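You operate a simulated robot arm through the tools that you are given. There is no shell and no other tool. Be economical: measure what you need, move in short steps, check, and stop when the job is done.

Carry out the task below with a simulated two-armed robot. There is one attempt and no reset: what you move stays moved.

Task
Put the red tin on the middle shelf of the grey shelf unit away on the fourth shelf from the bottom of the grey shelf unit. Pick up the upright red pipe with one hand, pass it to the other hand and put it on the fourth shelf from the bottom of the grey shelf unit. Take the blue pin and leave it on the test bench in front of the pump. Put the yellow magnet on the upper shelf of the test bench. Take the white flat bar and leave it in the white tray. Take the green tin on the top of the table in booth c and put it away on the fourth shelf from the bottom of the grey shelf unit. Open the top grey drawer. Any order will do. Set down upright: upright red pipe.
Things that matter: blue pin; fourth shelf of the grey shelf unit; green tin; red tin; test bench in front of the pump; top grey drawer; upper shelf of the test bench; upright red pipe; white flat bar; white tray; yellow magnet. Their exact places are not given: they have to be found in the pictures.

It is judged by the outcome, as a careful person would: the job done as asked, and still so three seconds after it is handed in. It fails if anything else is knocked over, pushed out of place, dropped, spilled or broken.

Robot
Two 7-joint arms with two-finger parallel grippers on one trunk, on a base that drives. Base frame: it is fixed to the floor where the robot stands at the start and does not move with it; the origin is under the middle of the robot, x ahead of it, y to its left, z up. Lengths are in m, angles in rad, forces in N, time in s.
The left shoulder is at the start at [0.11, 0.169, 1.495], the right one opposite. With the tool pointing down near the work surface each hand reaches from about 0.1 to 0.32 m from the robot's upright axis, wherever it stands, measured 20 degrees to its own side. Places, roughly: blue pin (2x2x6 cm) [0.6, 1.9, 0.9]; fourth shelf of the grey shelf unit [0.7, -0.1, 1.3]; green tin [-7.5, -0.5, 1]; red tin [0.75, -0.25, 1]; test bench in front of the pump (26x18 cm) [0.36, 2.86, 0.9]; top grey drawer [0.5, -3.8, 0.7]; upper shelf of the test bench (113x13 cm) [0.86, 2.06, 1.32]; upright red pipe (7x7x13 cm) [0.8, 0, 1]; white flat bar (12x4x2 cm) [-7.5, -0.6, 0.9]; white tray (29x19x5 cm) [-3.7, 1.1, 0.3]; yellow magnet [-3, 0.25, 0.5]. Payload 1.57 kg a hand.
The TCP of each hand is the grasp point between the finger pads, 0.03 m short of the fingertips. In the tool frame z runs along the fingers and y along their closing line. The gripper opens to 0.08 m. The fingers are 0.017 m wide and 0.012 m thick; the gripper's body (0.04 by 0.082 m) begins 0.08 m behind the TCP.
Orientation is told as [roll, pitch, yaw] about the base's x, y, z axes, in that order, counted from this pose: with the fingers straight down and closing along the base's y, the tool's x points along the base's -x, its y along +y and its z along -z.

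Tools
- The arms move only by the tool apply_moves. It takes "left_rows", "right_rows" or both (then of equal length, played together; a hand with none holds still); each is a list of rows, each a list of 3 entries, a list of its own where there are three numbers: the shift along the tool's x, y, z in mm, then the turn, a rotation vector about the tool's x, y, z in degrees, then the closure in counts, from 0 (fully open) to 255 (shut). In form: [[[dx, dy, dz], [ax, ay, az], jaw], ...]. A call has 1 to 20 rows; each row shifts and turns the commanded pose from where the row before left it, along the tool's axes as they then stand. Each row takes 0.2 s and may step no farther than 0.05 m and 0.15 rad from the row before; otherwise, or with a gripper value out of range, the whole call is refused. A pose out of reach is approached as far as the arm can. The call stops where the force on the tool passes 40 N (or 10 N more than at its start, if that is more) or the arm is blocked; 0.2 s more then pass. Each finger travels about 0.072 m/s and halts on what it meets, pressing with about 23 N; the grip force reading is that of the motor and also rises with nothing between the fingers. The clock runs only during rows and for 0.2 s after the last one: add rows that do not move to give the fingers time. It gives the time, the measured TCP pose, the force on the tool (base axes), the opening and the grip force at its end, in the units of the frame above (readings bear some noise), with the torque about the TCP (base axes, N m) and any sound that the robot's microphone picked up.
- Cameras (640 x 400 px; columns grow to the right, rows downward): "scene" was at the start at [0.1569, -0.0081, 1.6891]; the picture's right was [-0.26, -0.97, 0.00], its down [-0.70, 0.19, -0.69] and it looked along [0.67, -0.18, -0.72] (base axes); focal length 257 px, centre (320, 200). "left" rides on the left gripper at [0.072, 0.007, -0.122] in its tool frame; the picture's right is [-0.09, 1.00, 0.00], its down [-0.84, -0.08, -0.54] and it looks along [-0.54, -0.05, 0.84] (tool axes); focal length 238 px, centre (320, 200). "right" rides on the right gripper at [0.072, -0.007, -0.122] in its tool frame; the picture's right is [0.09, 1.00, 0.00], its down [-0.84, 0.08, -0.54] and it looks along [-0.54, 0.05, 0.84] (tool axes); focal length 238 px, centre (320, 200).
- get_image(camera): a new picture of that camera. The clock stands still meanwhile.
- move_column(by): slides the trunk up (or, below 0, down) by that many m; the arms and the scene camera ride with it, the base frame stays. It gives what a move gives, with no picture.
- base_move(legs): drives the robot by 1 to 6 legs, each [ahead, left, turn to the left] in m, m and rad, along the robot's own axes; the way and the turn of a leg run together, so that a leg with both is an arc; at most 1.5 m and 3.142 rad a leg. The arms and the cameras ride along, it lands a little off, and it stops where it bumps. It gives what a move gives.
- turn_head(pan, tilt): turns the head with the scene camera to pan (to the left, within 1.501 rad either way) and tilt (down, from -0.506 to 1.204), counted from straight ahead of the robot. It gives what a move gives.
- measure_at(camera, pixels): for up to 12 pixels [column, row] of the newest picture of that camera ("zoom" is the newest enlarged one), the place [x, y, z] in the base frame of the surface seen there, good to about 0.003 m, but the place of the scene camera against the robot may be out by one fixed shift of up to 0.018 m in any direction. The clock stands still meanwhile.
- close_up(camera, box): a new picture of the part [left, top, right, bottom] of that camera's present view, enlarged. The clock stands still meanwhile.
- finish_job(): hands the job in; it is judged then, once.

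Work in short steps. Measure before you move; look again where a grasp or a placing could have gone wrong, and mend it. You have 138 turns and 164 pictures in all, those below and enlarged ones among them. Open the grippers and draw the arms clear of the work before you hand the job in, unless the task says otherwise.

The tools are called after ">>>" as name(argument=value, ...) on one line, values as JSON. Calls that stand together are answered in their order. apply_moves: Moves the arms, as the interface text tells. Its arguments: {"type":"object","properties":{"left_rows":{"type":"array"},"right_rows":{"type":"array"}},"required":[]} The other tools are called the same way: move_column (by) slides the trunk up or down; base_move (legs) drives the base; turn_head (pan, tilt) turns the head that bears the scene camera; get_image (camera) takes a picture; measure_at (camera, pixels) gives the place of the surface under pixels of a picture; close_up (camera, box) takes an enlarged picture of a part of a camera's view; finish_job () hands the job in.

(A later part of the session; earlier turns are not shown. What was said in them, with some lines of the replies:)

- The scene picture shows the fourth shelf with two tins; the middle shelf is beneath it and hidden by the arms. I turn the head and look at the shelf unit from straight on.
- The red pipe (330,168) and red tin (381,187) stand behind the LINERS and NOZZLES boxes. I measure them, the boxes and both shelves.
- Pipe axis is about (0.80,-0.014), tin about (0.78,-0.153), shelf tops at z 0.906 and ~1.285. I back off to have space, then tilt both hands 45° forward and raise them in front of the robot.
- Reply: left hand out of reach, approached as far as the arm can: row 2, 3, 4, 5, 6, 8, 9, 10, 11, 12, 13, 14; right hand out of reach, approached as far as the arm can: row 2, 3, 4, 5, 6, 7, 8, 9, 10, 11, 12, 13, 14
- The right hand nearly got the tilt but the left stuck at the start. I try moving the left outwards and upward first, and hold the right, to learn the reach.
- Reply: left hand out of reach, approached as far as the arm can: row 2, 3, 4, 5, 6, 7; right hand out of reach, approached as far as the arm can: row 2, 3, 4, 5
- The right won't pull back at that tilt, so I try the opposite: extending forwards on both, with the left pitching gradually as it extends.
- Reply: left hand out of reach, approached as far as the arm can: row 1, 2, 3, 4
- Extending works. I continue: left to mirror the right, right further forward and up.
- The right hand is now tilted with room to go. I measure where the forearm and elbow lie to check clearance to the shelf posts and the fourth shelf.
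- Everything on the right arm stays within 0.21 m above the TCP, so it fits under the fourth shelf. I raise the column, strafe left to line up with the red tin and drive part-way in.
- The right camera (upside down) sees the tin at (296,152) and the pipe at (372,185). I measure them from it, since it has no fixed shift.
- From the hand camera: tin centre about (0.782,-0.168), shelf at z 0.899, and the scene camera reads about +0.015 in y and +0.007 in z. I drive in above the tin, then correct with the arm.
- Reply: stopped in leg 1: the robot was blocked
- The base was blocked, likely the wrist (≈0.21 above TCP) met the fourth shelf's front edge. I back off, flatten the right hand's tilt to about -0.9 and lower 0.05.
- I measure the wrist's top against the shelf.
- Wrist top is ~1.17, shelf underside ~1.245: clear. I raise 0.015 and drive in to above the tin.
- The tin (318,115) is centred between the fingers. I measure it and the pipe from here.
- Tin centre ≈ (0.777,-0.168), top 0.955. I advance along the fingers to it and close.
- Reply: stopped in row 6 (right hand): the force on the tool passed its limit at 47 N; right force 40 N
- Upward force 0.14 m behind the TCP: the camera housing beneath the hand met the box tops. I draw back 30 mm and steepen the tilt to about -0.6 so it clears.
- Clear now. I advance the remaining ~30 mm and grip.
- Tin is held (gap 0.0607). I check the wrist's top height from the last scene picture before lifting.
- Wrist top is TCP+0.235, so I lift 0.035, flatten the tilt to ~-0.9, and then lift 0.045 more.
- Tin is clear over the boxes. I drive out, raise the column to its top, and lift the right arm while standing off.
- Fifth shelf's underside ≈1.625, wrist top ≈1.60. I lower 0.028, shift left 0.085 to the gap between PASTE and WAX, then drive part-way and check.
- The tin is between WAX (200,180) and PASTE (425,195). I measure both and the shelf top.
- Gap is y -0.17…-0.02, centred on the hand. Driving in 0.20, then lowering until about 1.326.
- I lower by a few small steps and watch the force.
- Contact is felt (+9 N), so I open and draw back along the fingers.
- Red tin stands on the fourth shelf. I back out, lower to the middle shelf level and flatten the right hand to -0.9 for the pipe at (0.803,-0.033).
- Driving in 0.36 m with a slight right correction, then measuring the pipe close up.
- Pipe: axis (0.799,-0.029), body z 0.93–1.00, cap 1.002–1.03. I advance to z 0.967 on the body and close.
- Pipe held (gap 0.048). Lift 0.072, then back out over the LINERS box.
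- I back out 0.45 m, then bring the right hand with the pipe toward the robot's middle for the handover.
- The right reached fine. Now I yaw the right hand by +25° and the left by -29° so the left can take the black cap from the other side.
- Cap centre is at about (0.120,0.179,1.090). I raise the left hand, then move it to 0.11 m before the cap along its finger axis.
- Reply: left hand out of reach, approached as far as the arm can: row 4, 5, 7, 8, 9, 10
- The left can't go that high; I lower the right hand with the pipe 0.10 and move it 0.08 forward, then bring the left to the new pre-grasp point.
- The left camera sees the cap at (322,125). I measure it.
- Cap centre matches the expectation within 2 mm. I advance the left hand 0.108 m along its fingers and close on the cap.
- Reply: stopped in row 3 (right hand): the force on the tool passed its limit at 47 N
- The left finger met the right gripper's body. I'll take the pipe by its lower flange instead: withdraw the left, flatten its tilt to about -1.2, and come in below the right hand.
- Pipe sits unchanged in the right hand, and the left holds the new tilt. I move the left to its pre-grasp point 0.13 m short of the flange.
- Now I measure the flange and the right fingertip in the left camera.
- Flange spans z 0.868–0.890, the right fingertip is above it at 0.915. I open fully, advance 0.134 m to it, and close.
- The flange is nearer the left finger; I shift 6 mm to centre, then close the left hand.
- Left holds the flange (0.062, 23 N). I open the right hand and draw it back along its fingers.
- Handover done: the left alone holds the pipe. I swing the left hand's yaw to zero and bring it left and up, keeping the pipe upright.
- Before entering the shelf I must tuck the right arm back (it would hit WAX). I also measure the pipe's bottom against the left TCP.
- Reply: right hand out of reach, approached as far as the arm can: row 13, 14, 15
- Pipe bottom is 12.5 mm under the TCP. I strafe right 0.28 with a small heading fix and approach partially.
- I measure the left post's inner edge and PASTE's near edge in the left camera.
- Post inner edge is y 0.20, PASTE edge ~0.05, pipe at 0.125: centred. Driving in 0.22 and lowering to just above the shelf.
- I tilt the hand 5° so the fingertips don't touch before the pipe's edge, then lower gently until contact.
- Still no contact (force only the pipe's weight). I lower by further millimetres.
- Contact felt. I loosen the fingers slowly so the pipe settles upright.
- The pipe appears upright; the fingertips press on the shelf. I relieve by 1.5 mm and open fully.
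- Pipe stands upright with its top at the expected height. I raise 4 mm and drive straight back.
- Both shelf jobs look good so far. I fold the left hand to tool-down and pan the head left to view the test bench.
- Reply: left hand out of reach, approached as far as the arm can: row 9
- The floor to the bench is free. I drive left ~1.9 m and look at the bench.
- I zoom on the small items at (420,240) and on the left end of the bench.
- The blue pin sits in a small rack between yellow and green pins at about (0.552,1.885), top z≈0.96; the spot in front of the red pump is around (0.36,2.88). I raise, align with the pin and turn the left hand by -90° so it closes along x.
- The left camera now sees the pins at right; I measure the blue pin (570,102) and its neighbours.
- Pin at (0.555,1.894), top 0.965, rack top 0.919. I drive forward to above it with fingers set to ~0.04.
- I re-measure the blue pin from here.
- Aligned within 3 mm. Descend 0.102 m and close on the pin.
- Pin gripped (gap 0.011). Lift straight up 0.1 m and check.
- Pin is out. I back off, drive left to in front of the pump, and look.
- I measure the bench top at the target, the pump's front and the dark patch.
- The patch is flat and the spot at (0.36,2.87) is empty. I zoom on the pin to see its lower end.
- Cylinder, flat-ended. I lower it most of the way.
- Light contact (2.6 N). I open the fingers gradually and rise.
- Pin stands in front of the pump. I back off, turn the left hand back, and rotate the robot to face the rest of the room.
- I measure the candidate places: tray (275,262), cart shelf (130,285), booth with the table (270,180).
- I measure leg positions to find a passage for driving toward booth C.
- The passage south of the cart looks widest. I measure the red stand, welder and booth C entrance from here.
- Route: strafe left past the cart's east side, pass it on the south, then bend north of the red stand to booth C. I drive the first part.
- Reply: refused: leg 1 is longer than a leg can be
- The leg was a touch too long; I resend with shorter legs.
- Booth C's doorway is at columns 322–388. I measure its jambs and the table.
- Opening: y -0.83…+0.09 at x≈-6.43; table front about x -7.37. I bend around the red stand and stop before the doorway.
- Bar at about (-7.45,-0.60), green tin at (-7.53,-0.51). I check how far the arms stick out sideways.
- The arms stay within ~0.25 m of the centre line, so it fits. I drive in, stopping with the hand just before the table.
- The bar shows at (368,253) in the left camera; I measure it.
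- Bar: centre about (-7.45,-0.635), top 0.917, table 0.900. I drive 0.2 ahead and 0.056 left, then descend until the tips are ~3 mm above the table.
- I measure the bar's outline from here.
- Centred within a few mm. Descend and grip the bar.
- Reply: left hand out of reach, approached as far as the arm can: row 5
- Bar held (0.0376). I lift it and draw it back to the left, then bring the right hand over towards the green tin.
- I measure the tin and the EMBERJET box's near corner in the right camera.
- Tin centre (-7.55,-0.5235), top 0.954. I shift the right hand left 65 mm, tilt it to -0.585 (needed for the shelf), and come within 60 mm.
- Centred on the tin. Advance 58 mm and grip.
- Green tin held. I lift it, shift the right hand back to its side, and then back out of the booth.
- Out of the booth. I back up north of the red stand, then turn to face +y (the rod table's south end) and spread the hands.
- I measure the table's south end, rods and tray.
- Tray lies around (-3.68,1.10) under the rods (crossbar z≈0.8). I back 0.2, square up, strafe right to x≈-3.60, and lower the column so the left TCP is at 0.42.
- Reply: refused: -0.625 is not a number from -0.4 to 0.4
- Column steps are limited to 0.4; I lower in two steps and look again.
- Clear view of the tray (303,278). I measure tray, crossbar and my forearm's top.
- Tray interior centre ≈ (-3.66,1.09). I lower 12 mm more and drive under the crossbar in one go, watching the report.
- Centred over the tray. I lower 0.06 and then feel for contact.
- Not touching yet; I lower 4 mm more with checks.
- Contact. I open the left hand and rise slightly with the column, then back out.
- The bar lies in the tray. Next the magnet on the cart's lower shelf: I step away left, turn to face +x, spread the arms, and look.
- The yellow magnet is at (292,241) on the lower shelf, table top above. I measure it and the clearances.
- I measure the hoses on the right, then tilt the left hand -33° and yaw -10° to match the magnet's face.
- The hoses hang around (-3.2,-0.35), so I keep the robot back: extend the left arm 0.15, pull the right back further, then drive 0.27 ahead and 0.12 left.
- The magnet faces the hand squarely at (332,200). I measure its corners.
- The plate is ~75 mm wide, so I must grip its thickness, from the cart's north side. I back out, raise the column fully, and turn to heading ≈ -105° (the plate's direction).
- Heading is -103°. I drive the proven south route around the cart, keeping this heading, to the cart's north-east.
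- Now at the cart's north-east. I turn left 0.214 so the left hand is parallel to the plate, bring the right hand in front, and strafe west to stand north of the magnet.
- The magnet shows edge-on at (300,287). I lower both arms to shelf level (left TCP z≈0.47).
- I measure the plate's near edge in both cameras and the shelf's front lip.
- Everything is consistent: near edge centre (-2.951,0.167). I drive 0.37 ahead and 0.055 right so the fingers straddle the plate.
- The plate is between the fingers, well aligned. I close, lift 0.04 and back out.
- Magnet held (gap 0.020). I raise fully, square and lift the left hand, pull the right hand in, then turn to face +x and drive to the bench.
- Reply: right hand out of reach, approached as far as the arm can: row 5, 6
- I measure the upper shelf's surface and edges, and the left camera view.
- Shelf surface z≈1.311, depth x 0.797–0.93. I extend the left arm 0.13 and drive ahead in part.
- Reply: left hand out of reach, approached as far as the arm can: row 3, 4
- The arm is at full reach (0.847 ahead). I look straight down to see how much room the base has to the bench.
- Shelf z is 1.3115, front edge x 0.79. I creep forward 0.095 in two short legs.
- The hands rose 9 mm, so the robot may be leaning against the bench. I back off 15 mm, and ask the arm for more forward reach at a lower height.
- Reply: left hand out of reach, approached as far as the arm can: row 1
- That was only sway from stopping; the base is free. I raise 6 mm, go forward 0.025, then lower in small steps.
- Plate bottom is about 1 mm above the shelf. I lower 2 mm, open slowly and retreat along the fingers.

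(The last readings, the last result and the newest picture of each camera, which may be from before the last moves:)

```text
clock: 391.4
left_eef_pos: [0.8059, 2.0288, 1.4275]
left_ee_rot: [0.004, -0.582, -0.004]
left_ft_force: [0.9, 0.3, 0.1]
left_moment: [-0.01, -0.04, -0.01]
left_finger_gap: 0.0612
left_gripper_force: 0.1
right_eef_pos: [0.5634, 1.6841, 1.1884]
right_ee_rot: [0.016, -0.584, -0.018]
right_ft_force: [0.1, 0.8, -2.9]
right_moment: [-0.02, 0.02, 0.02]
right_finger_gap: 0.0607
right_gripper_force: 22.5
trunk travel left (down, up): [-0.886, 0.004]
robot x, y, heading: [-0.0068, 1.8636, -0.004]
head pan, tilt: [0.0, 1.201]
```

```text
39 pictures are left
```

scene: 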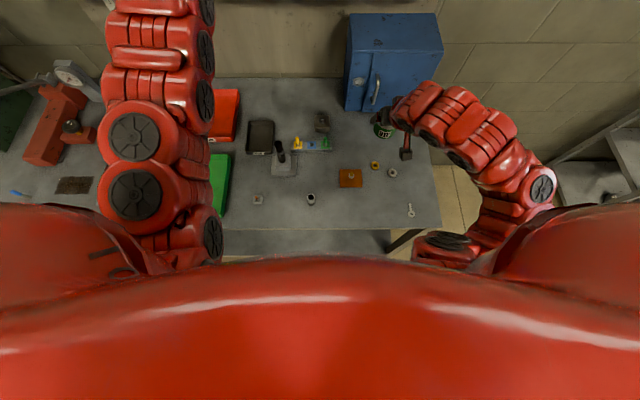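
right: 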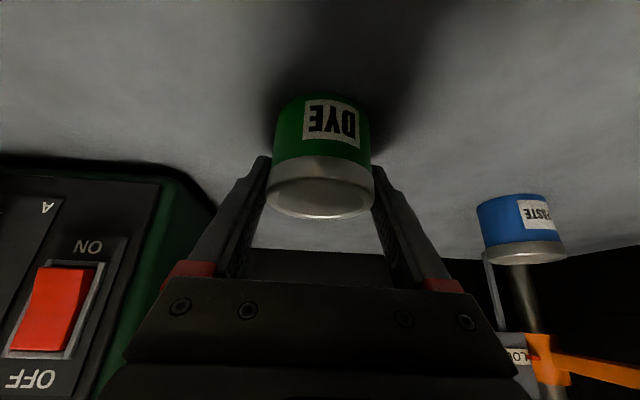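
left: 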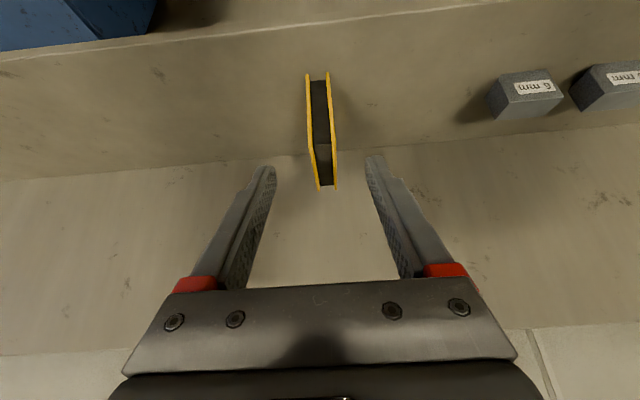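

Magnet stands on the upper shelf. I back away, drive to the shelf unit and set the right arm to its earlier shelf pose.

>>> base_move(legs=[[-0.5, 0, 0], [0, -0.8, 0], [0, -0.79, 0]])

>>> apply_moves(right_rows=[[[-36.5, -27, -3.5], [0, 0, 0], 200], [[-36.5, -27, -3.5], [0, 0, 0], 200], [[-36.5, -27, -3.5], [0, 0, 0], 200], [[-36.5, -27, -3.5], [0, 0, 0], 200], [[-36.5, -27, -3.5], [0, 0, 0], 200], [[-36.5, -27, -3.5], [0, 0, 0], 200], [[-36.5, -27, -3.5], [0, 0, 0], 200], [[0, 0, 0], [0, 0, 0], 200]])

>>> turn_head(pan=-0.2, tilt=0.4)

>>> get_image(camera="scene")

>>> get_image(camera="right")

```text
clock: 402.1
left_eef_pos: [0.2873, 0.4539, 1.4285]
left_ee_rot: [0.006, -0.585, -0.005]
left_ft_force: [0.6, -0.4, 0.0]
left_moment: [0.0, -0.02, -0.03]
left_finger_gap: 0.0612
left_gripper_force: 0.1
right_eef_pos: [0.0454, 0.1096, 1.1885]
right_ee_rot: [0.016, -0.586, -0.021]
right_ft_force: [-0.2, 0.7, -1.9]
right_moment: [-0.01, -0.01, -0.01]
right_finger_gap: 0.0607
right_gripper_force: 23.1
trunk travel left (down, up): [-0.886, 0.004]
robot x, y, heading: [-0.5206, 0.2863, -0.01]
head pan, tilt: [0.0, 1.201]
```

```text
clock: 403.9
left_eef_pos: [0.2862, 0.4533, 1.4279]
left_ee_rot: [0.005, -0.584, -0.005]
left_ft_force: [0.2, -0.3, 0.4]
left_moment: [0.01, 0.0, 0.01]
left_finger_gap: 0.0614
left_gripper_force: 0.1
right_eef_pos: [0.2401, -0.0846, 1.349]
right_ee_rot: [0.016, -0.586, -0.02]
right_ft_force: [-0.4, -0.7, -2.0]
right_moment: [-0.05, 0.02, 0.02]
right_finger_gap: 0.0606
right_gripper_force: 22.8
trunk travel left (down, up): [-0.886, 0.004]
robot x, y, heading: [-0.524, 0.2876, -0.01]
head pan, tilt: [0.0, 1.201]
```

```text
clock: 405.0
left_eef_pos: [0.2871, 0.4542, 1.4288]
left_ee_rot: [0.005, -0.584, -0.006]
left_ft_force: [0.1, -0.7, -0.4]
left_moment: [0.0, 0.0, -0.01]
left_finger_gap: 0.0614
left_gripper_force: 0.2
right_eef_pos: [0.2394, -0.0851, 1.3479]
right_ee_rot: [0.019, -0.583, -0.02]
right_ft_force: [0.0, -0.7, -2.0]
right_moment: [0.0, 0.02, -0.01]
right_finger_gap: 0.0608
right_gripper_force: 23.2
trunk travel left (down, up): [-0.886, 0.004]
robot x, y, heading: [-0.52, 0.2914, -0.009]
head pan, tilt: [-0.201, 0.4]
```

```text
38 pictures are left
```

scene: 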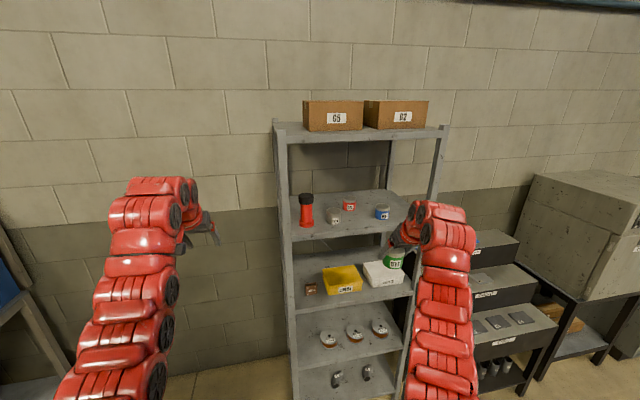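

```text
37 pictures are left
```

right: 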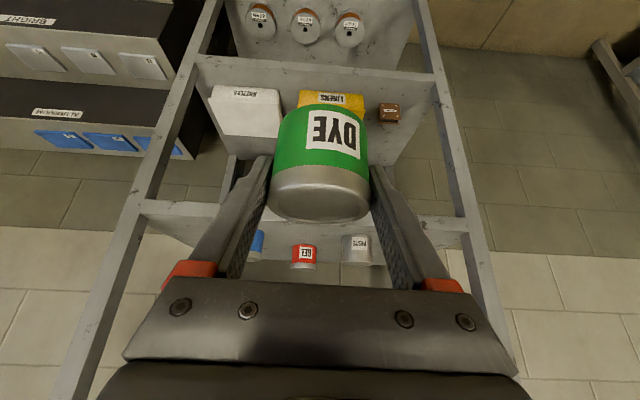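

Corridor between PASTE and WAX is y -0.165…-0.015. I drive in 0.36 in two legs and check.

>>> base_move(legs=[[0.18, -0.006, 0], [0.178, 0, 0]])

>>> get_image(camera="right")

```text
clock: 407.6
left_eef_pos: [0.6369, 0.4445, 1.4325]
left_ee_rot: [0.004, -0.588, -0.007]
left_ft_force: [-0.8, 0.0, 0.6]
left_moment: [-0.02, -0.04, 0.01]
left_finger_gap: 0.0611
left_gripper_force: 0.0
right_eef_pos: [0.5879, -0.0958, 1.3513]
right_ee_rot: [0.017, -0.588, -0.022]
right_ft_force: [-0.4, -0.8, -1.6]
right_moment: [-0.02, -0.01, 0.01]
right_finger_gap: 0.0606
right_gripper_force: 22.8
trunk travel left (down, up): [-0.886, 0.004]
robot x, y, heading: [-0.1687, 0.2801, -0.007]
head pan, tilt: [-0.201, 0.4]
```

```text
36 pictures are left
```

right: 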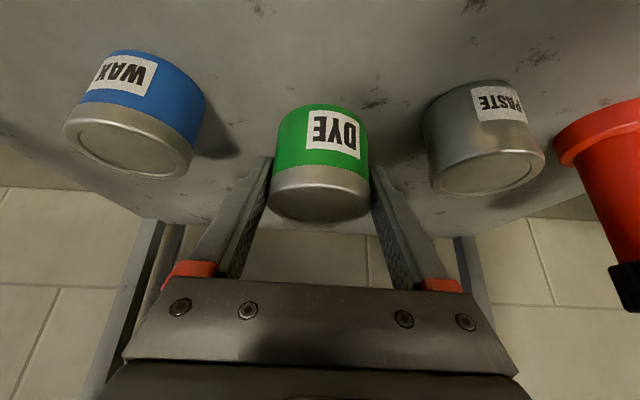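

Well centred. I lower with the column to just above the shelf, then feel for contact.

>>> move_column(by=-0.021)

>>> apply_moves(right_rows=[[[0.8, 0, 1.2], [0, 0, 0], 200], [[0.6, 0, 0.8], [0, 0, 0], 200], [[0, 0, 0], [0, 0, 0], 200]])

```text
clock: 408.3
left_eef_pos: [0.6405, 0.4453, 1.4075]
left_ee_rot: [0.005, -0.587, -0.005]
left_ft_force: [0.1, -0.2, 0.4]
left_moment: [-0.03, 0.02, -0.01]
left_finger_gap: 0.0611
left_gripper_force: 0.1
right_eef_pos: [0.5911, -0.0944, 1.3278]
right_ee_rot: [0.017, -0.584, -0.023]
right_ft_force: [-1.1, -0.2, -2.0]
right_moment: [-0.01, -0.01, 0.02]
right_finger_gap: 0.0607
right_gripper_force: 22.8
trunk travel left (down, up): [-0.865, 0.025]
robot x, y, heading: [-0.1689, 0.2765, -0.006]
head pan, tilt: [-0.201, 0.4]
```

```text
clock: 409.1
left_eef_pos: [0.64, 0.4451, 1.4078]
left_ee_rot: [0.005, -0.585, -0.008]
left_ft_force: [0.3, 0.2, -0.3]
left_moment: [-0.03, -0.03, -0.03]
left_finger_gap: 0.0613
left_gripper_force: 0.0
right_eef_pos: [0.5927, -0.0963, 1.3239]
right_ee_rot: [0.015, -0.585, -0.023]
right_ft_force: [-0.6, -0.4, -1.9]
right_moment: [0.0, 0.01, -0.02]
right_finger_gap: 0.0606
right_gripper_force: 22.8
trunk travel left (down, up): [-0.865, 0.025]
robot x, y, heading: [-0.1682, 0.2812, -0.007]
head pan, tilt: [-0.201, 0.4]
```

>>> apply_moves(right_rows=[[[0.6, 0, 0.8], [0, 0, 0], 200], [[0.6, 0, 0.8], [0, 0, 0], 200], [[0, 0, 0], [0, 0, 0], 200]])

```text
clock: 409.9
left_eef_pos: [0.6385, 0.4443, 1.4088]
left_ee_rot: [0.004, -0.584, -0.007]
left_ft_force: [0.3, 0.5, 0.8]
left_moment: [0.0, -0.01, 0.0]
left_finger_gap: 0.0611
left_gripper_force: 0.0
right_eef_pos: [0.5914, -0.0952, 1.3256]
right_ee_rot: [0.015, -0.588, -0.022]
right_ft_force: [1.8, -2.9, 7.3]
right_moment: [-0.37, -0.01, 0.05]
right_finger_gap: 0.0606
right_gripper_force: 22.7
trunk travel left (down, up): [-0.865, 0.025]
robot x, y, heading: [-0.1655, 0.2775, -0.013]
head pan, tilt: [-0.201, 0.4]
```

Contact (+9 N). I open, draw back along the fingers, and back away.

>>> apply_moves(right_rows=[[[0, 0, 0], [0, 0, 0], 80], [[0, 0, 0], [0, 0, 0], 10], [[0, 0, 0], [0, 0, 0], 10], [[0, 0, -15], [0, 0, 0], 10], [[0, 0, -25], [0, 0, 0], 10], [[0, 0, -25], [0, 0, 0], 10], [[0, 0, 0], [0, 0, 0], 10]])

>>> base_move(legs=[[-0.45, 0, 0]])

>>> turn_head(pan=-0.1, tilt=0.4)

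>>> get_image(camera="scene")

```text
clock: 411.5
left_eef_pos: [0.641, 0.4417, 1.4083]
left_ee_rot: [0.006, -0.585, -0.006]
left_ft_force: [-0.6, -0.1, 0.8]
left_moment: [0.0, 0.02, 0.01]
left_finger_gap: 0.0609
left_gripper_force: 0.1
right_eef_pos: [0.5544, -0.0951, 1.3771]
right_ee_rot: [0.018, -0.585, -0.025]
right_ft_force: [0.2, -0.3, -0.1]
right_moment: [-0.03, -0.02, 0.0]
right_finger_gap: 0.077
right_gripper_force: 0.0
trunk travel left (down, up): [-0.865, 0.025]
robot x, y, heading: [-0.1654, 0.2833, -0.008]
head pan, tilt: [-0.201, 0.4]
```

```text
clock: 414.1
left_eef_pos: [0.2011, 0.4416, 1.4072]
left_ee_rot: [0.005, -0.582, -0.018]
left_ft_force: [0.8, 0.1, -0.6]
left_moment: [0.01, 0.0, 0.03]
left_finger_gap: 0.0613
left_gripper_force: 0.0
right_eef_pos: [0.1097, -0.0966, 1.3765]
right_ee_rot: [0.016, -0.584, -0.035]
right_ft_force: [0.3, -0.5, 0.5]
right_moment: [0.03, 0.01, 0.01]
right_finger_gap: 0.0768
right_gripper_force: 0.1
trunk travel left (down, up): [-0.865, 0.025]
robot x, y, heading: [-0.6105, 0.2872, -0.025]
head pan, tilt: [-0.201, 0.4]
```

```text
clock: 414.8
left_eef_pos: [0.2012, 0.4415, 1.4068]
left_ee_rot: [0.005, -0.584, -0.017]
left_ft_force: [0.5, -0.1, 0.9]
left_moment: [0.0, -0.05, -0.02]
left_finger_gap: 0.0611
left_gripper_force: 0.1
right_eef_pos: [0.1089, -0.0958, 1.3772]
right_ee_rot: [0.016, -0.585, -0.032]
right_ft_force: [0.0, 0.3, -0.4]
right_moment: [-0.02, -0.02, -0.01]
right_finger_gap: 0.0771
right_gripper_force: 0.0
trunk travel left (down, up): [-0.865, 0.025]
robot x, y, heading: [-0.6113, 0.2864, -0.015]
head pan, tilt: [-0.099, 0.4]
```

```text
35 pictures are left
```

scene: 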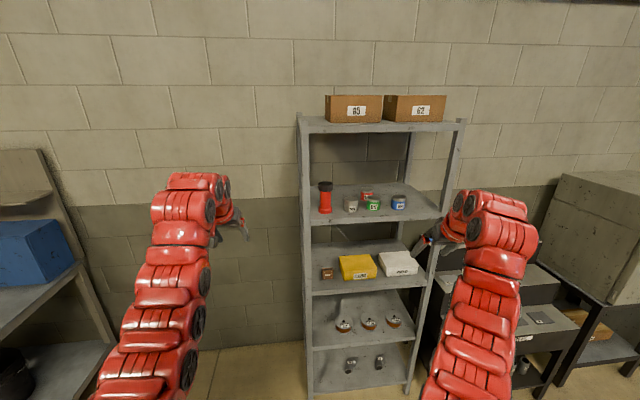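

All four items stand on the fourth shelf. I drive right ~4 m to the drawers and look.

>>> base_move(legs=[[-0.05, -1.35, 0.02], [0, -1.35, 0], [0, -1.3, 0]])

>>> turn_head(pan=0, tilt=0.6)

>>> move_column(by=-0.35)

>>> get_image(camera="scene")

```text
clock: 434.3
left_eef_pos: [0.0106, -3.6652, 1.4073]
left_ee_rot: [0.005, -0.585, -0.087]
left_ft_force: [-0.2, 0.0, 0.1]
left_moment: [0.0, 0.0, 0.01]
left_finger_gap: 0.0611
left_gripper_force: 0.0
right_eef_pos: [-0.116, -4.1963, 1.3782]
right_ee_rot: [0.016, -0.585, -0.104]
right_ft_force: [0.3, -0.8, -0.3]
right_moment: [0.0, -0.04, 0.03]
right_finger_gap: 0.0771
right_gripper_force: 0.0
trunk travel left (down, up): [-0.865, 0.025]
robot x, y, heading: [-0.8099, -3.7631, -0.09]
head pan, tilt: [-0.099, 0.4]
```

```text
clock: 435.1
left_eef_pos: [0.0097, -3.6668, 1.4082]
left_ee_rot: [0.005, -0.586, -0.087]
left_ft_force: [0.2, -1.0, -0.5]
left_moment: [-0.03, -0.01, 0.04]
left_finger_gap: 0.0609
left_gripper_force: 0.0
right_eef_pos: [-0.1175, -4.1969, 1.3772]
right_ee_rot: [0.019, -0.587, -0.102]
right_ft_force: [-0.1, 0.2, 0.5]
right_moment: [0.01, 0.0, 0.03]
right_finger_gap: 0.0768
right_gripper_force: 0.1
trunk travel left (down, up): [-0.865, 0.025]
robot x, y, heading: [-0.8092, -3.7652, -0.089]
head pan, tilt: [0.0, 0.6]
```

```text
clock: 438.5
left_eef_pos: [0.0109, -3.6656, 1.0589]
left_ee_rot: [0.005, -0.585, -0.089]
left_ft_force: [0.1, -0.1, -0.1]
left_moment: [0.0, 0.02, -0.01]
left_finger_gap: 0.0612
left_gripper_force: 0.1
right_eef_pos: [-0.1183, -4.1955, 1.0275]
right_ee_rot: [0.017, -0.583, -0.103]
right_ft_force: [-0.4, 0.8, 0.3]
right_moment: [0.02, 0.04, 0.01]
right_finger_gap: 0.0769
right_gripper_force: 0.0
trunk travel left (down, up): [-0.515, 0.375]
robot x, y, heading: [-0.8118, -3.7658, -0.091]
head pan, tilt: [0.0, 0.6]
```

```text
34 pictures are left
```

scene: 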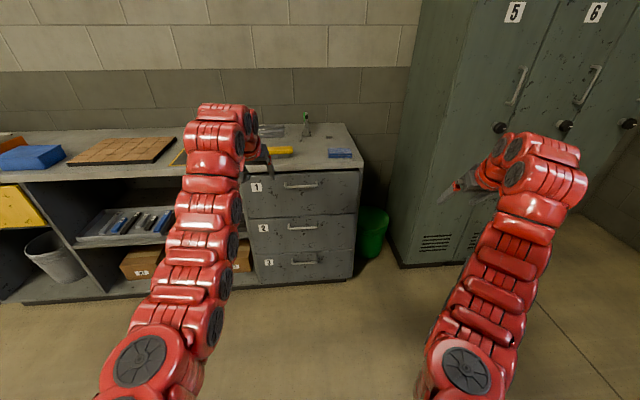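

The top drawer "1" has a horizontal bow handle at (300,185). I zoom and measure it.

>>> close_up(camera="scene", box=[230, 140, 380, 290])

>>> measure_at(camera="scene", pixels=[[300, 185], [286, 186], [316, 184], [300, 195], [260, 205], [345, 205], [300, 176], [300, 220]])

```text
2.67 times, centred on (305, 215) of scene
```

zoom: 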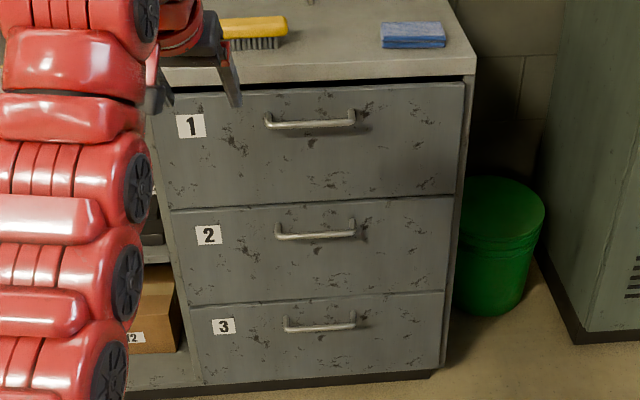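

```text
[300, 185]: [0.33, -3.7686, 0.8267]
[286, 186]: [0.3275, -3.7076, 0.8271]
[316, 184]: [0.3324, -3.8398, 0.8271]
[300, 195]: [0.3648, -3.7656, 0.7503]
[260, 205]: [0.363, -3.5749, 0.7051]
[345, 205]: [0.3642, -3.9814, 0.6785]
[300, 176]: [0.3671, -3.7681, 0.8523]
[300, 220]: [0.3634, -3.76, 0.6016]
```

Bar handle: centre ≈ (0.334,-3.79,0.82), drawer front at x 0.364. I square the base, pull the right arm in, flatten the left hand to ≈-1.4 and roll it 90° so the fingers go above and below the bar.

>>> base_move(legs=[[0, -0.19, 0.09]])

>>> apply_moves(left_rows=[[[0, 0, 0], [0, -7.8, 0], 60], [[0, 0, 0], [0, -7.8, 0], 60], [[0, 0, 0], [0, -7.8, 0], 60], [[0, 0, 0], [0, -7.8, 0], 60], [[0, 0, 0], [0, -7.8, 0], 60], [[0, 0, 0], [0, -7.8, 0], 60], [[0, 0, 0], [0, 0, 8.2], 60], [[0, 0, 0], [0, 0, 8.2], 60], [[0, 0, 0], [0, 0, 8.2], 60], [[0, 0, 0], [0, 0, 8.2], 60], [[0, 0, 0], [0, 0, 8.2], 60], [[0, 0, 0], [0, 0, 8.2], 60], [[0, 0, 0], [0, 0, 8.2], 60], [[0, 0, 0], [0, 0, 8.2], 60], [[0, 0, 0], [0, 0, 8.2], 60], [[0, 0, 0], [0, 0, 8.2], 60], [[0, 0, 0], [0, 0, 8.0], 60]], right_rows=[[[25, 0, -37], [0, 0, 0], 0], [[25, 0, -37], [0, 0, 0], 0], [[25, 0, -37], [0, 0, 0], 0], [[25, 0, -37], [0, 0, 0], 0], [[25, 0, -37], [0, 0, 0], 0], [[25, 0, -37], [0, 0, 0], 0], [[0, 0, 0], [0, 0, 0], 0], [[0, 0, 0], [0, 0, 0], 0], [[0, 0, 0], [0, 0, 0], 0], [[0, 0, 0], [0, 0, 0], 0], [[0, 0, 0], [0, 0, 0], 0], [[0, 0, 0], [0, 0, 0], 0], [[0, 0, 0], [0, 0, 0], 0], [[0, 0, 0], [0, 0, 0], 0], [[0, 0, 0], [0, 0, 0], 0], [[0, 0, 0], [0, 0, 0], 0], [[0, 0, 0], [0, 0, 0], 0]])

>>> get_image(camera="left")

>>> get_image(camera="scene")

```text
clock: 440.0
left_eef_pos: [-0.0099, -3.7752, 1.057]
left_ee_rot: [0.005, -0.586, 0.009]
left_ft_force: [0.6, -1.3, -0.1]
left_moment: [0.01, 0.01, 0.02]
left_finger_gap: 0.0612
left_gripper_force: 0.1
right_eef_pos: [-0.0875, -4.3165, 1.0266]
right_ee_rot: [0.017, -0.585, -0.008]
right_ft_force: [0.1, 0.7, 0.6]
right_moment: [0.03, 0.01, 0.0]
right_finger_gap: 0.0766
right_gripper_force: 0.0
trunk travel left (down, up): [-0.515, 0.375]
robot x, y, heading: [-0.8161, -3.9566, 0.003]
head pan, tilt: [0.0, 0.6]
```

```text
clock: 443.6
left_eef_pos: [-0.0101, -3.7739, 1.0582]
left_ee_rot: [1.403, 0.01, -1.559]
left_ft_force: [0.0, 0.8, -0.2]
left_moment: [-0.01, 0.0, 0.0]
left_finger_gap: 0.0612
left_gripper_force: 0.1
right_eef_pos: [-0.1537, -4.343, 1.0753]
right_ee_rot: [0.015, -0.587, -0.006]
right_ft_force: [0.4, 0.9, 0.1]
right_moment: [-0.04, 0.0, 0.01]
right_finger_gap: 0.0799
right_gripper_force: 0.0
right hand out of reach, approached as far as the arm can: row 2, 3, 4, 5, 6
trunk travel left (down, up): [-0.515, 0.375]
robot x, y, heading: [-0.8179, -3.9496, 0.009]
head pan, tilt: [0.0, 0.6]
```

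```text
32 pictures are left
```

left: 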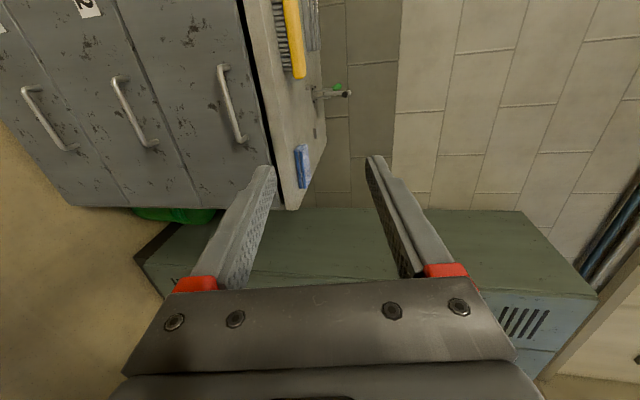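

```text
31 pictures are left
```

scene: 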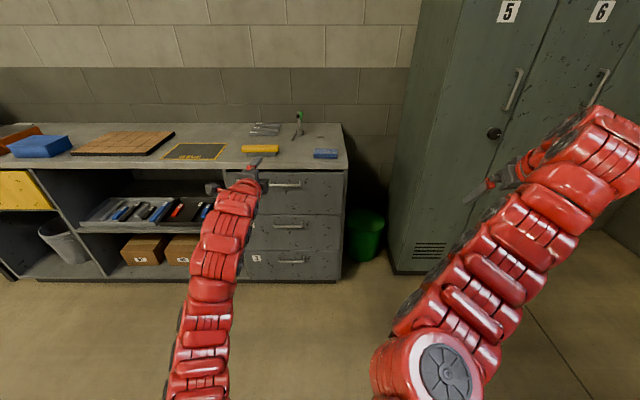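

The roll worked: closing line is now vertical. I measure the top handle in the left camera.

>>> measure_at(camera="left", pixels=[[229, 100], [226, 88], [233, 115], [240, 137], [245, 100], [215, 100], [262, 100], [222, 70]])

>>> close_up(camera="left", box=[180, 40, 300, 170])

```text
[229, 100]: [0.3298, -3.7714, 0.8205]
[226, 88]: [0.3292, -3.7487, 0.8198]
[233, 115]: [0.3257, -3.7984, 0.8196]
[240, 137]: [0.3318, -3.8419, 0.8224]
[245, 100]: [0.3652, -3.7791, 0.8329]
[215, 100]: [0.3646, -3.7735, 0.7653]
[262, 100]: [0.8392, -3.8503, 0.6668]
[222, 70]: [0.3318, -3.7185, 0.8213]
```

```text
3.08 times, centred on (240, 105) of left
```

zoom: 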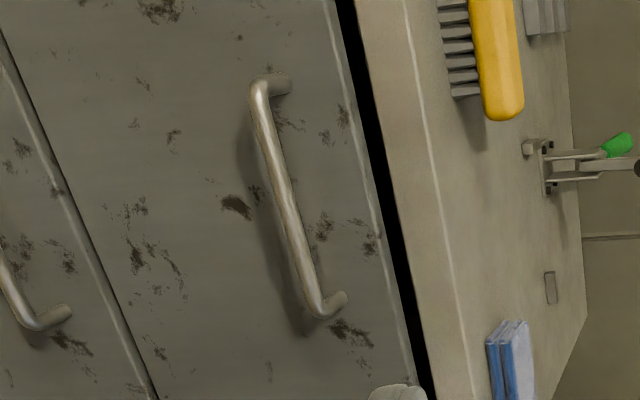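

Bar at (0.33, -3.78, 0.820). I lower to z 0.822, set the opening to 0.04, and drive to 25 mm short of the bar.

>>> move_column(by=-0.235)

>>> apply_moves(left_rows=[[[0, 0, 0], [0, 0, 0], 127], [[0, 0, 0], [0, 0, 0], 127]])

>>> base_move(legs=[[0.31, -0.008, -0.008]])

>>> get_image(camera="left")

```text
clock: 446.1
left_eef_pos: [-0.0117, -3.7745, 0.8238]
left_ee_rot: [1.401, 0.004, -1.558]
left_ft_force: [-0.4, 0.8, -0.6]
left_moment: [0.01, 0.0, 0.04]
left_finger_gap: 0.061
left_gripper_force: 0.1
right_eef_pos: [-0.1544, -4.343, 0.8404]
right_ee_rot: [0.017, -0.587, -0.007]
right_ft_force: [-0.6, -0.4, 0.6]
right_moment: [-0.01, 0.0, -0.01]
right_finger_gap: 0.08
right_gripper_force: 0.1
trunk travel left (down, up): [-0.28, 0.61]
robot x, y, heading: [-0.8171, -3.9537, 0.008]
head pan, tilt: [0.0, 0.6]
```

```text
clock: 446.7
left_eef_pos: [-0.0098, -3.7756, 0.8222]
left_ee_rot: [1.402, 0.004, -1.56]
left_ft_force: [-0.5, -0.3, 1.2]
left_moment: [0.01, -0.01, 0.0]
left_finger_gap: 0.0401
left_gripper_force: 0.1
right_eef_pos: [-0.1553, -4.3429, 0.8402]
right_ee_rot: [0.018, -0.586, -0.007]
right_ft_force: [-0.4, -0.5, -1.0]
right_moment: [-0.04, -0.01, 0.0]
right_finger_gap: 0.0801
right_gripper_force: 0.0
trunk travel left (down, up): [-0.28, 0.61]
robot x, y, heading: [-0.8172, -3.95, 0.002]
head pan, tilt: [0.0, 0.6]
```

```text
clock: 448.8
left_eef_pos: [0.3046, -3.7894, 0.8234]
left_ee_rot: [1.401, 0.005, -1.569]
left_ft_force: [0.4, 0.4, 0.4]
left_moment: [0.0, 0.01, 0.04]
left_finger_gap: 0.0401
left_gripper_force: 0.1
right_eef_pos: [0.1569, -4.3568, 0.8401]
right_ee_rot: [0.014, -0.586, -0.017]
right_ft_force: [1.1, -0.5, 0.0]
right_moment: [0.02, 0.02, 0.02]
right_finger_gap: 0.0796
right_gripper_force: 0.0
trunk travel left (down, up): [-0.28, 0.61]
robot x, y, heading: [-0.5027, -3.9593, -0.002]
head pan, tilt: [0.0, 0.6]
```

```text
29 pictures are left
```

left: 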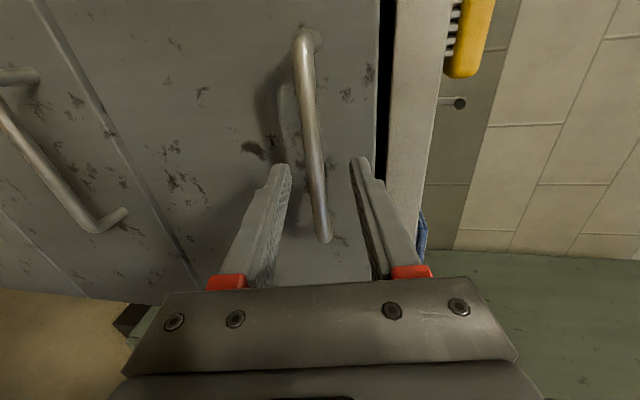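

The bar lies between the fingers. I advance 20 mm and close on it.

>>> apply_moves(left_rows=[[[0, 0, 10], [0, 0, 0], 127], [[0, 0, 10], [0, 0, 0], 127], [[0, 0, 0], [0, 0, 0], 200], [[0, 0, 0], [0, 0, 0], 250], [[0, 0, 0], [0, 0, 0], 250], [[0, 0, 0], [0, 0, 0], 250]])

>>> get_image(camera="left")

```text
clock: 450.2
left_eef_pos: [0.3253, -3.7885, 0.8183]
left_ee_rot: [1.399, 0.003, -1.569]
left_ft_force: [-3.7, -0.8, -15.1]
left_moment: [-0.06, 0.15, 0.0]
left_finger_gap: 0.0153
left_gripper_force: 8.2
right_eef_pos: [0.1563, -4.3554, 0.8394]
right_ee_rot: [0.017, -0.585, -0.016]
right_ft_force: [0.4, -0.1, 0.3]
right_moment: [-0.01, 0.01, -0.01]
right_finger_gap: 0.0802
right_gripper_force: 0.0
trunk travel left (down, up): [-0.28, 0.61]
robot x, y, heading: [-0.5051, -3.9599, -0.009]
head pan, tilt: [0.0, 0.6]
```

```text
28 pictures are left
```

left: 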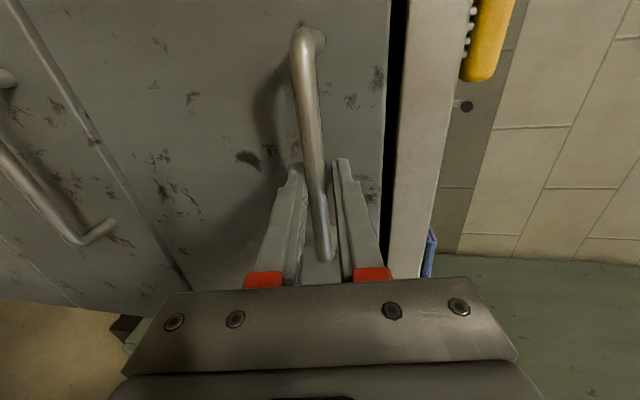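

The lower finger presses first; I drop 3 mm to centre, finish closing, and pull back with the base in steps.

>>> apply_moves(left_rows=[[[0, -2.5, 0], [0, 0, 0], 250], [[0, 0, 0], [0, 0, 0], 250], [[0, 0, 0], [0, 0, 0], 250]])

>>> base_move(legs=[[-0.1, 0, 0], [-0.1, 0, 0]])

>>> get_image(camera="left")

>>> get_image(camera="scene")

```text
clock: 451.0
left_eef_pos: [0.3242, -3.7886, 0.816]
left_ee_rot: [1.4, 0.002, -1.569]
left_ft_force: [1.2, -0.7, -12.5]
left_moment: [-0.11, 0.08, -0.03]
left_finger_gap: 0.0118
left_gripper_force: 29.2
right_eef_pos: [0.1576, -4.3551, 0.8394]
right_ee_rot: [0.016, -0.585, -0.016]
right_ft_force: [1.1, 0.1, 0.3]
right_moment: [-0.01, -0.01, -0.04]
right_finger_gap: 0.0798
right_gripper_force: 0.0
trunk travel left (down, up): [-0.28, 0.61]
robot x, y, heading: [-0.5042, -3.9586, -0.01]
head pan, tilt: [0.0, 0.6]
```

```text
clock: 452.9
left_eef_pos: [0.1239, -3.7897, 0.816]
left_ee_rot: [1.399, 0.004, -1.57]
left_ft_force: [-2.7, -9.9, -14.3]
left_moment: [-0.22, 0.15, -0.21]
left_finger_gap: 0.0115
left_gripper_force: 29.2
right_eef_pos: [-0.0421, -4.3548, 0.8399]
right_ee_rot: [0.016, -0.586, -0.016]
right_ft_force: [0.1, 0.5, -0.7]
right_moment: [-0.02, 0.01, 0.03]
right_finger_gap: 0.0801
right_gripper_force: 0.0
trunk travel left (down, up): [-0.28, 0.61]
robot x, y, heading: [-0.7008, -3.956, 0.001]
head pan, tilt: [0.0, 0.6]
```

```text
27 pictures are left
```

left: 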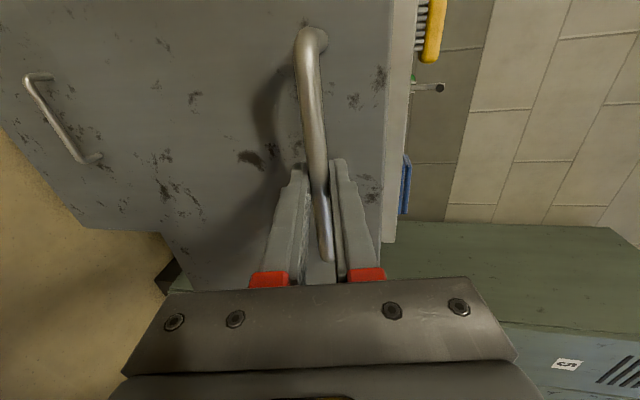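

```text
26 pictures are left
```

scene: 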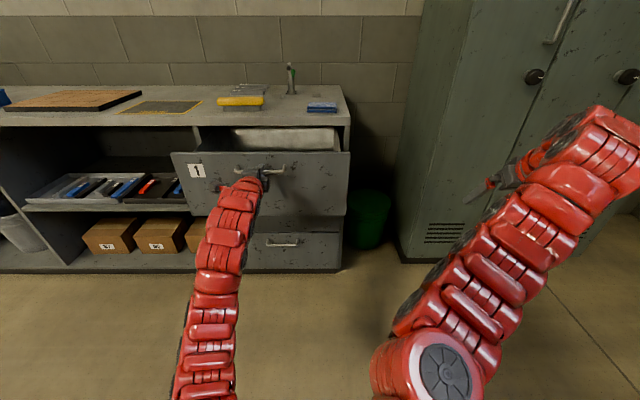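

The drawer is open 0.2 m. I pull another 0.1 to have it clearly open.

>>> base_move(legs=[[-0.1, 0, 0]])

```text
clock: 454.0
left_eef_pos: [0.0241, -3.7896, 0.8153]
left_ee_rot: [1.397, 0.003, -1.57]
left_ft_force: [-1.5, 4.7, -7.0]
left_moment: [-0.04, 0.08, 0.38]
left_finger_gap: 0.0115
left_gripper_force: 29.5
right_eef_pos: [-0.1439, -4.3556, 0.8402]
right_ee_rot: [0.016, -0.588, -0.017]
right_ft_force: [0.7, 0.1, -0.5]
right_moment: [0.04, 0.01, 0.02]
right_finger_gap: 0.0802
right_gripper_force: 0.1
trunk travel left (down, up): [-0.28, 0.61]
robot x, y, heading: [-0.8017, -3.9584, -0.004]
head pan, tilt: [0.0, 0.6]
```

Open 0.3 m. I release the handle, draw the hand straight back and look.

>>> apply_moves(left_rows=[[[0, 0, 0], [0, 0, 0], 150], [[0, 0, 0], [0, 0, 0], 60], [[0, 0, 0], [0, 0, 0], 60], [[0, 0, 0], [0, 0, 0], 60]])

>>> base_move(legs=[[-0.3, 0, 0]])

>>> get_image(camera="scene")

```text
clock: 455.0
left_eef_pos: [0.022, -3.7891, 0.8168]
left_ee_rot: [1.398, 0.005, -1.571]
left_ft_force: [-0.3, -0.3, -0.1]
left_moment: [0.01, 0.01, 0.02]
left_finger_gap: 0.0611
left_gripper_force: 0.1
right_eef_pos: [-0.1444, -4.3556, 0.8404]
right_ee_rot: [0.015, -0.586, -0.016]
right_ft_force: [0.0, 0.7, -0.2]
right_moment: [0.03, -0.01, 0.0]
right_finger_gap: 0.08
right_gripper_force: 0.1
trunk travel left (down, up): [-0.28, 0.61]
robot x, y, heading: [-0.8018, -3.9564, -0.001]
head pan, tilt: [0.0, 0.6]
```

```text
clock: 457.1
left_eef_pos: [-0.2785, -3.7881, 0.8173]
left_ee_rot: [1.4, 0.002, -1.571]
left_ft_force: [0.0, 0.2, 0.3]
left_moment: [0.01, -0.01, 0.0]
left_finger_gap: 0.061
left_gripper_force: 0.1
right_eef_pos: [-0.4456, -4.3553, 0.8407]
right_ee_rot: [0.015, -0.589, -0.019]
right_ft_force: [-0.7, 0.6, 0.8]
right_moment: [0.01, 0.02, -0.02]
right_finger_gap: 0.0802
right_gripper_force: 0.0
trunk travel left (down, up): [-0.28, 0.61]
robot x, y, heading: [-1.1043, -3.9567, -0.002]
head pan, tilt: [0.0, 0.6]
```

```text
25 pictures are left
```

scene: 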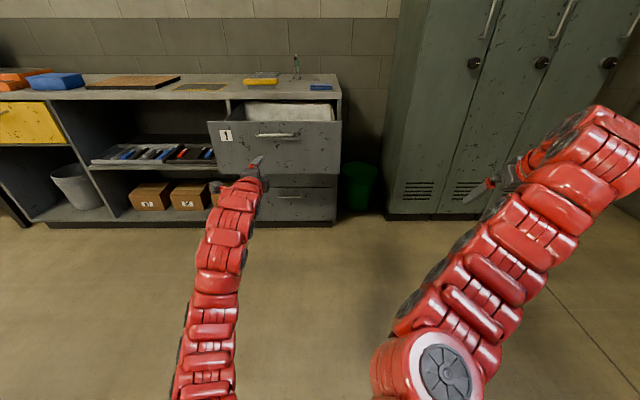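

The drawer stands open, both hands are empty and clear, and everything else has been placed. I hand the job in.

>>> finish_job()

```text
The job is handed in.
```

I carried out all seven tasks and handed the job in:
- **Fourth shelf of the grey unit:** the red tin, the green tin and the red pipe are on it. The pipe was passed from the right hand to the left and set down upright.
- **Test bench:** the blue pin is standing on the bench in front of the pump, and the yellow magnet is on the upper shelf.
- **White tray:** the white flat bar is in it.
- **Top grey drawer:** it is open by about 0.3 m.

There were four unplanned contacts:
- The wrist bumped the fourth shelf's front edge.
- The hand pressed on the boxes on the middle shelf.
- The hands touched during the first handover attempt.
- The left fingertips pressed on the fourth shelf while setting the pipe down.

The later pictures show nothing knocked over or out of place.
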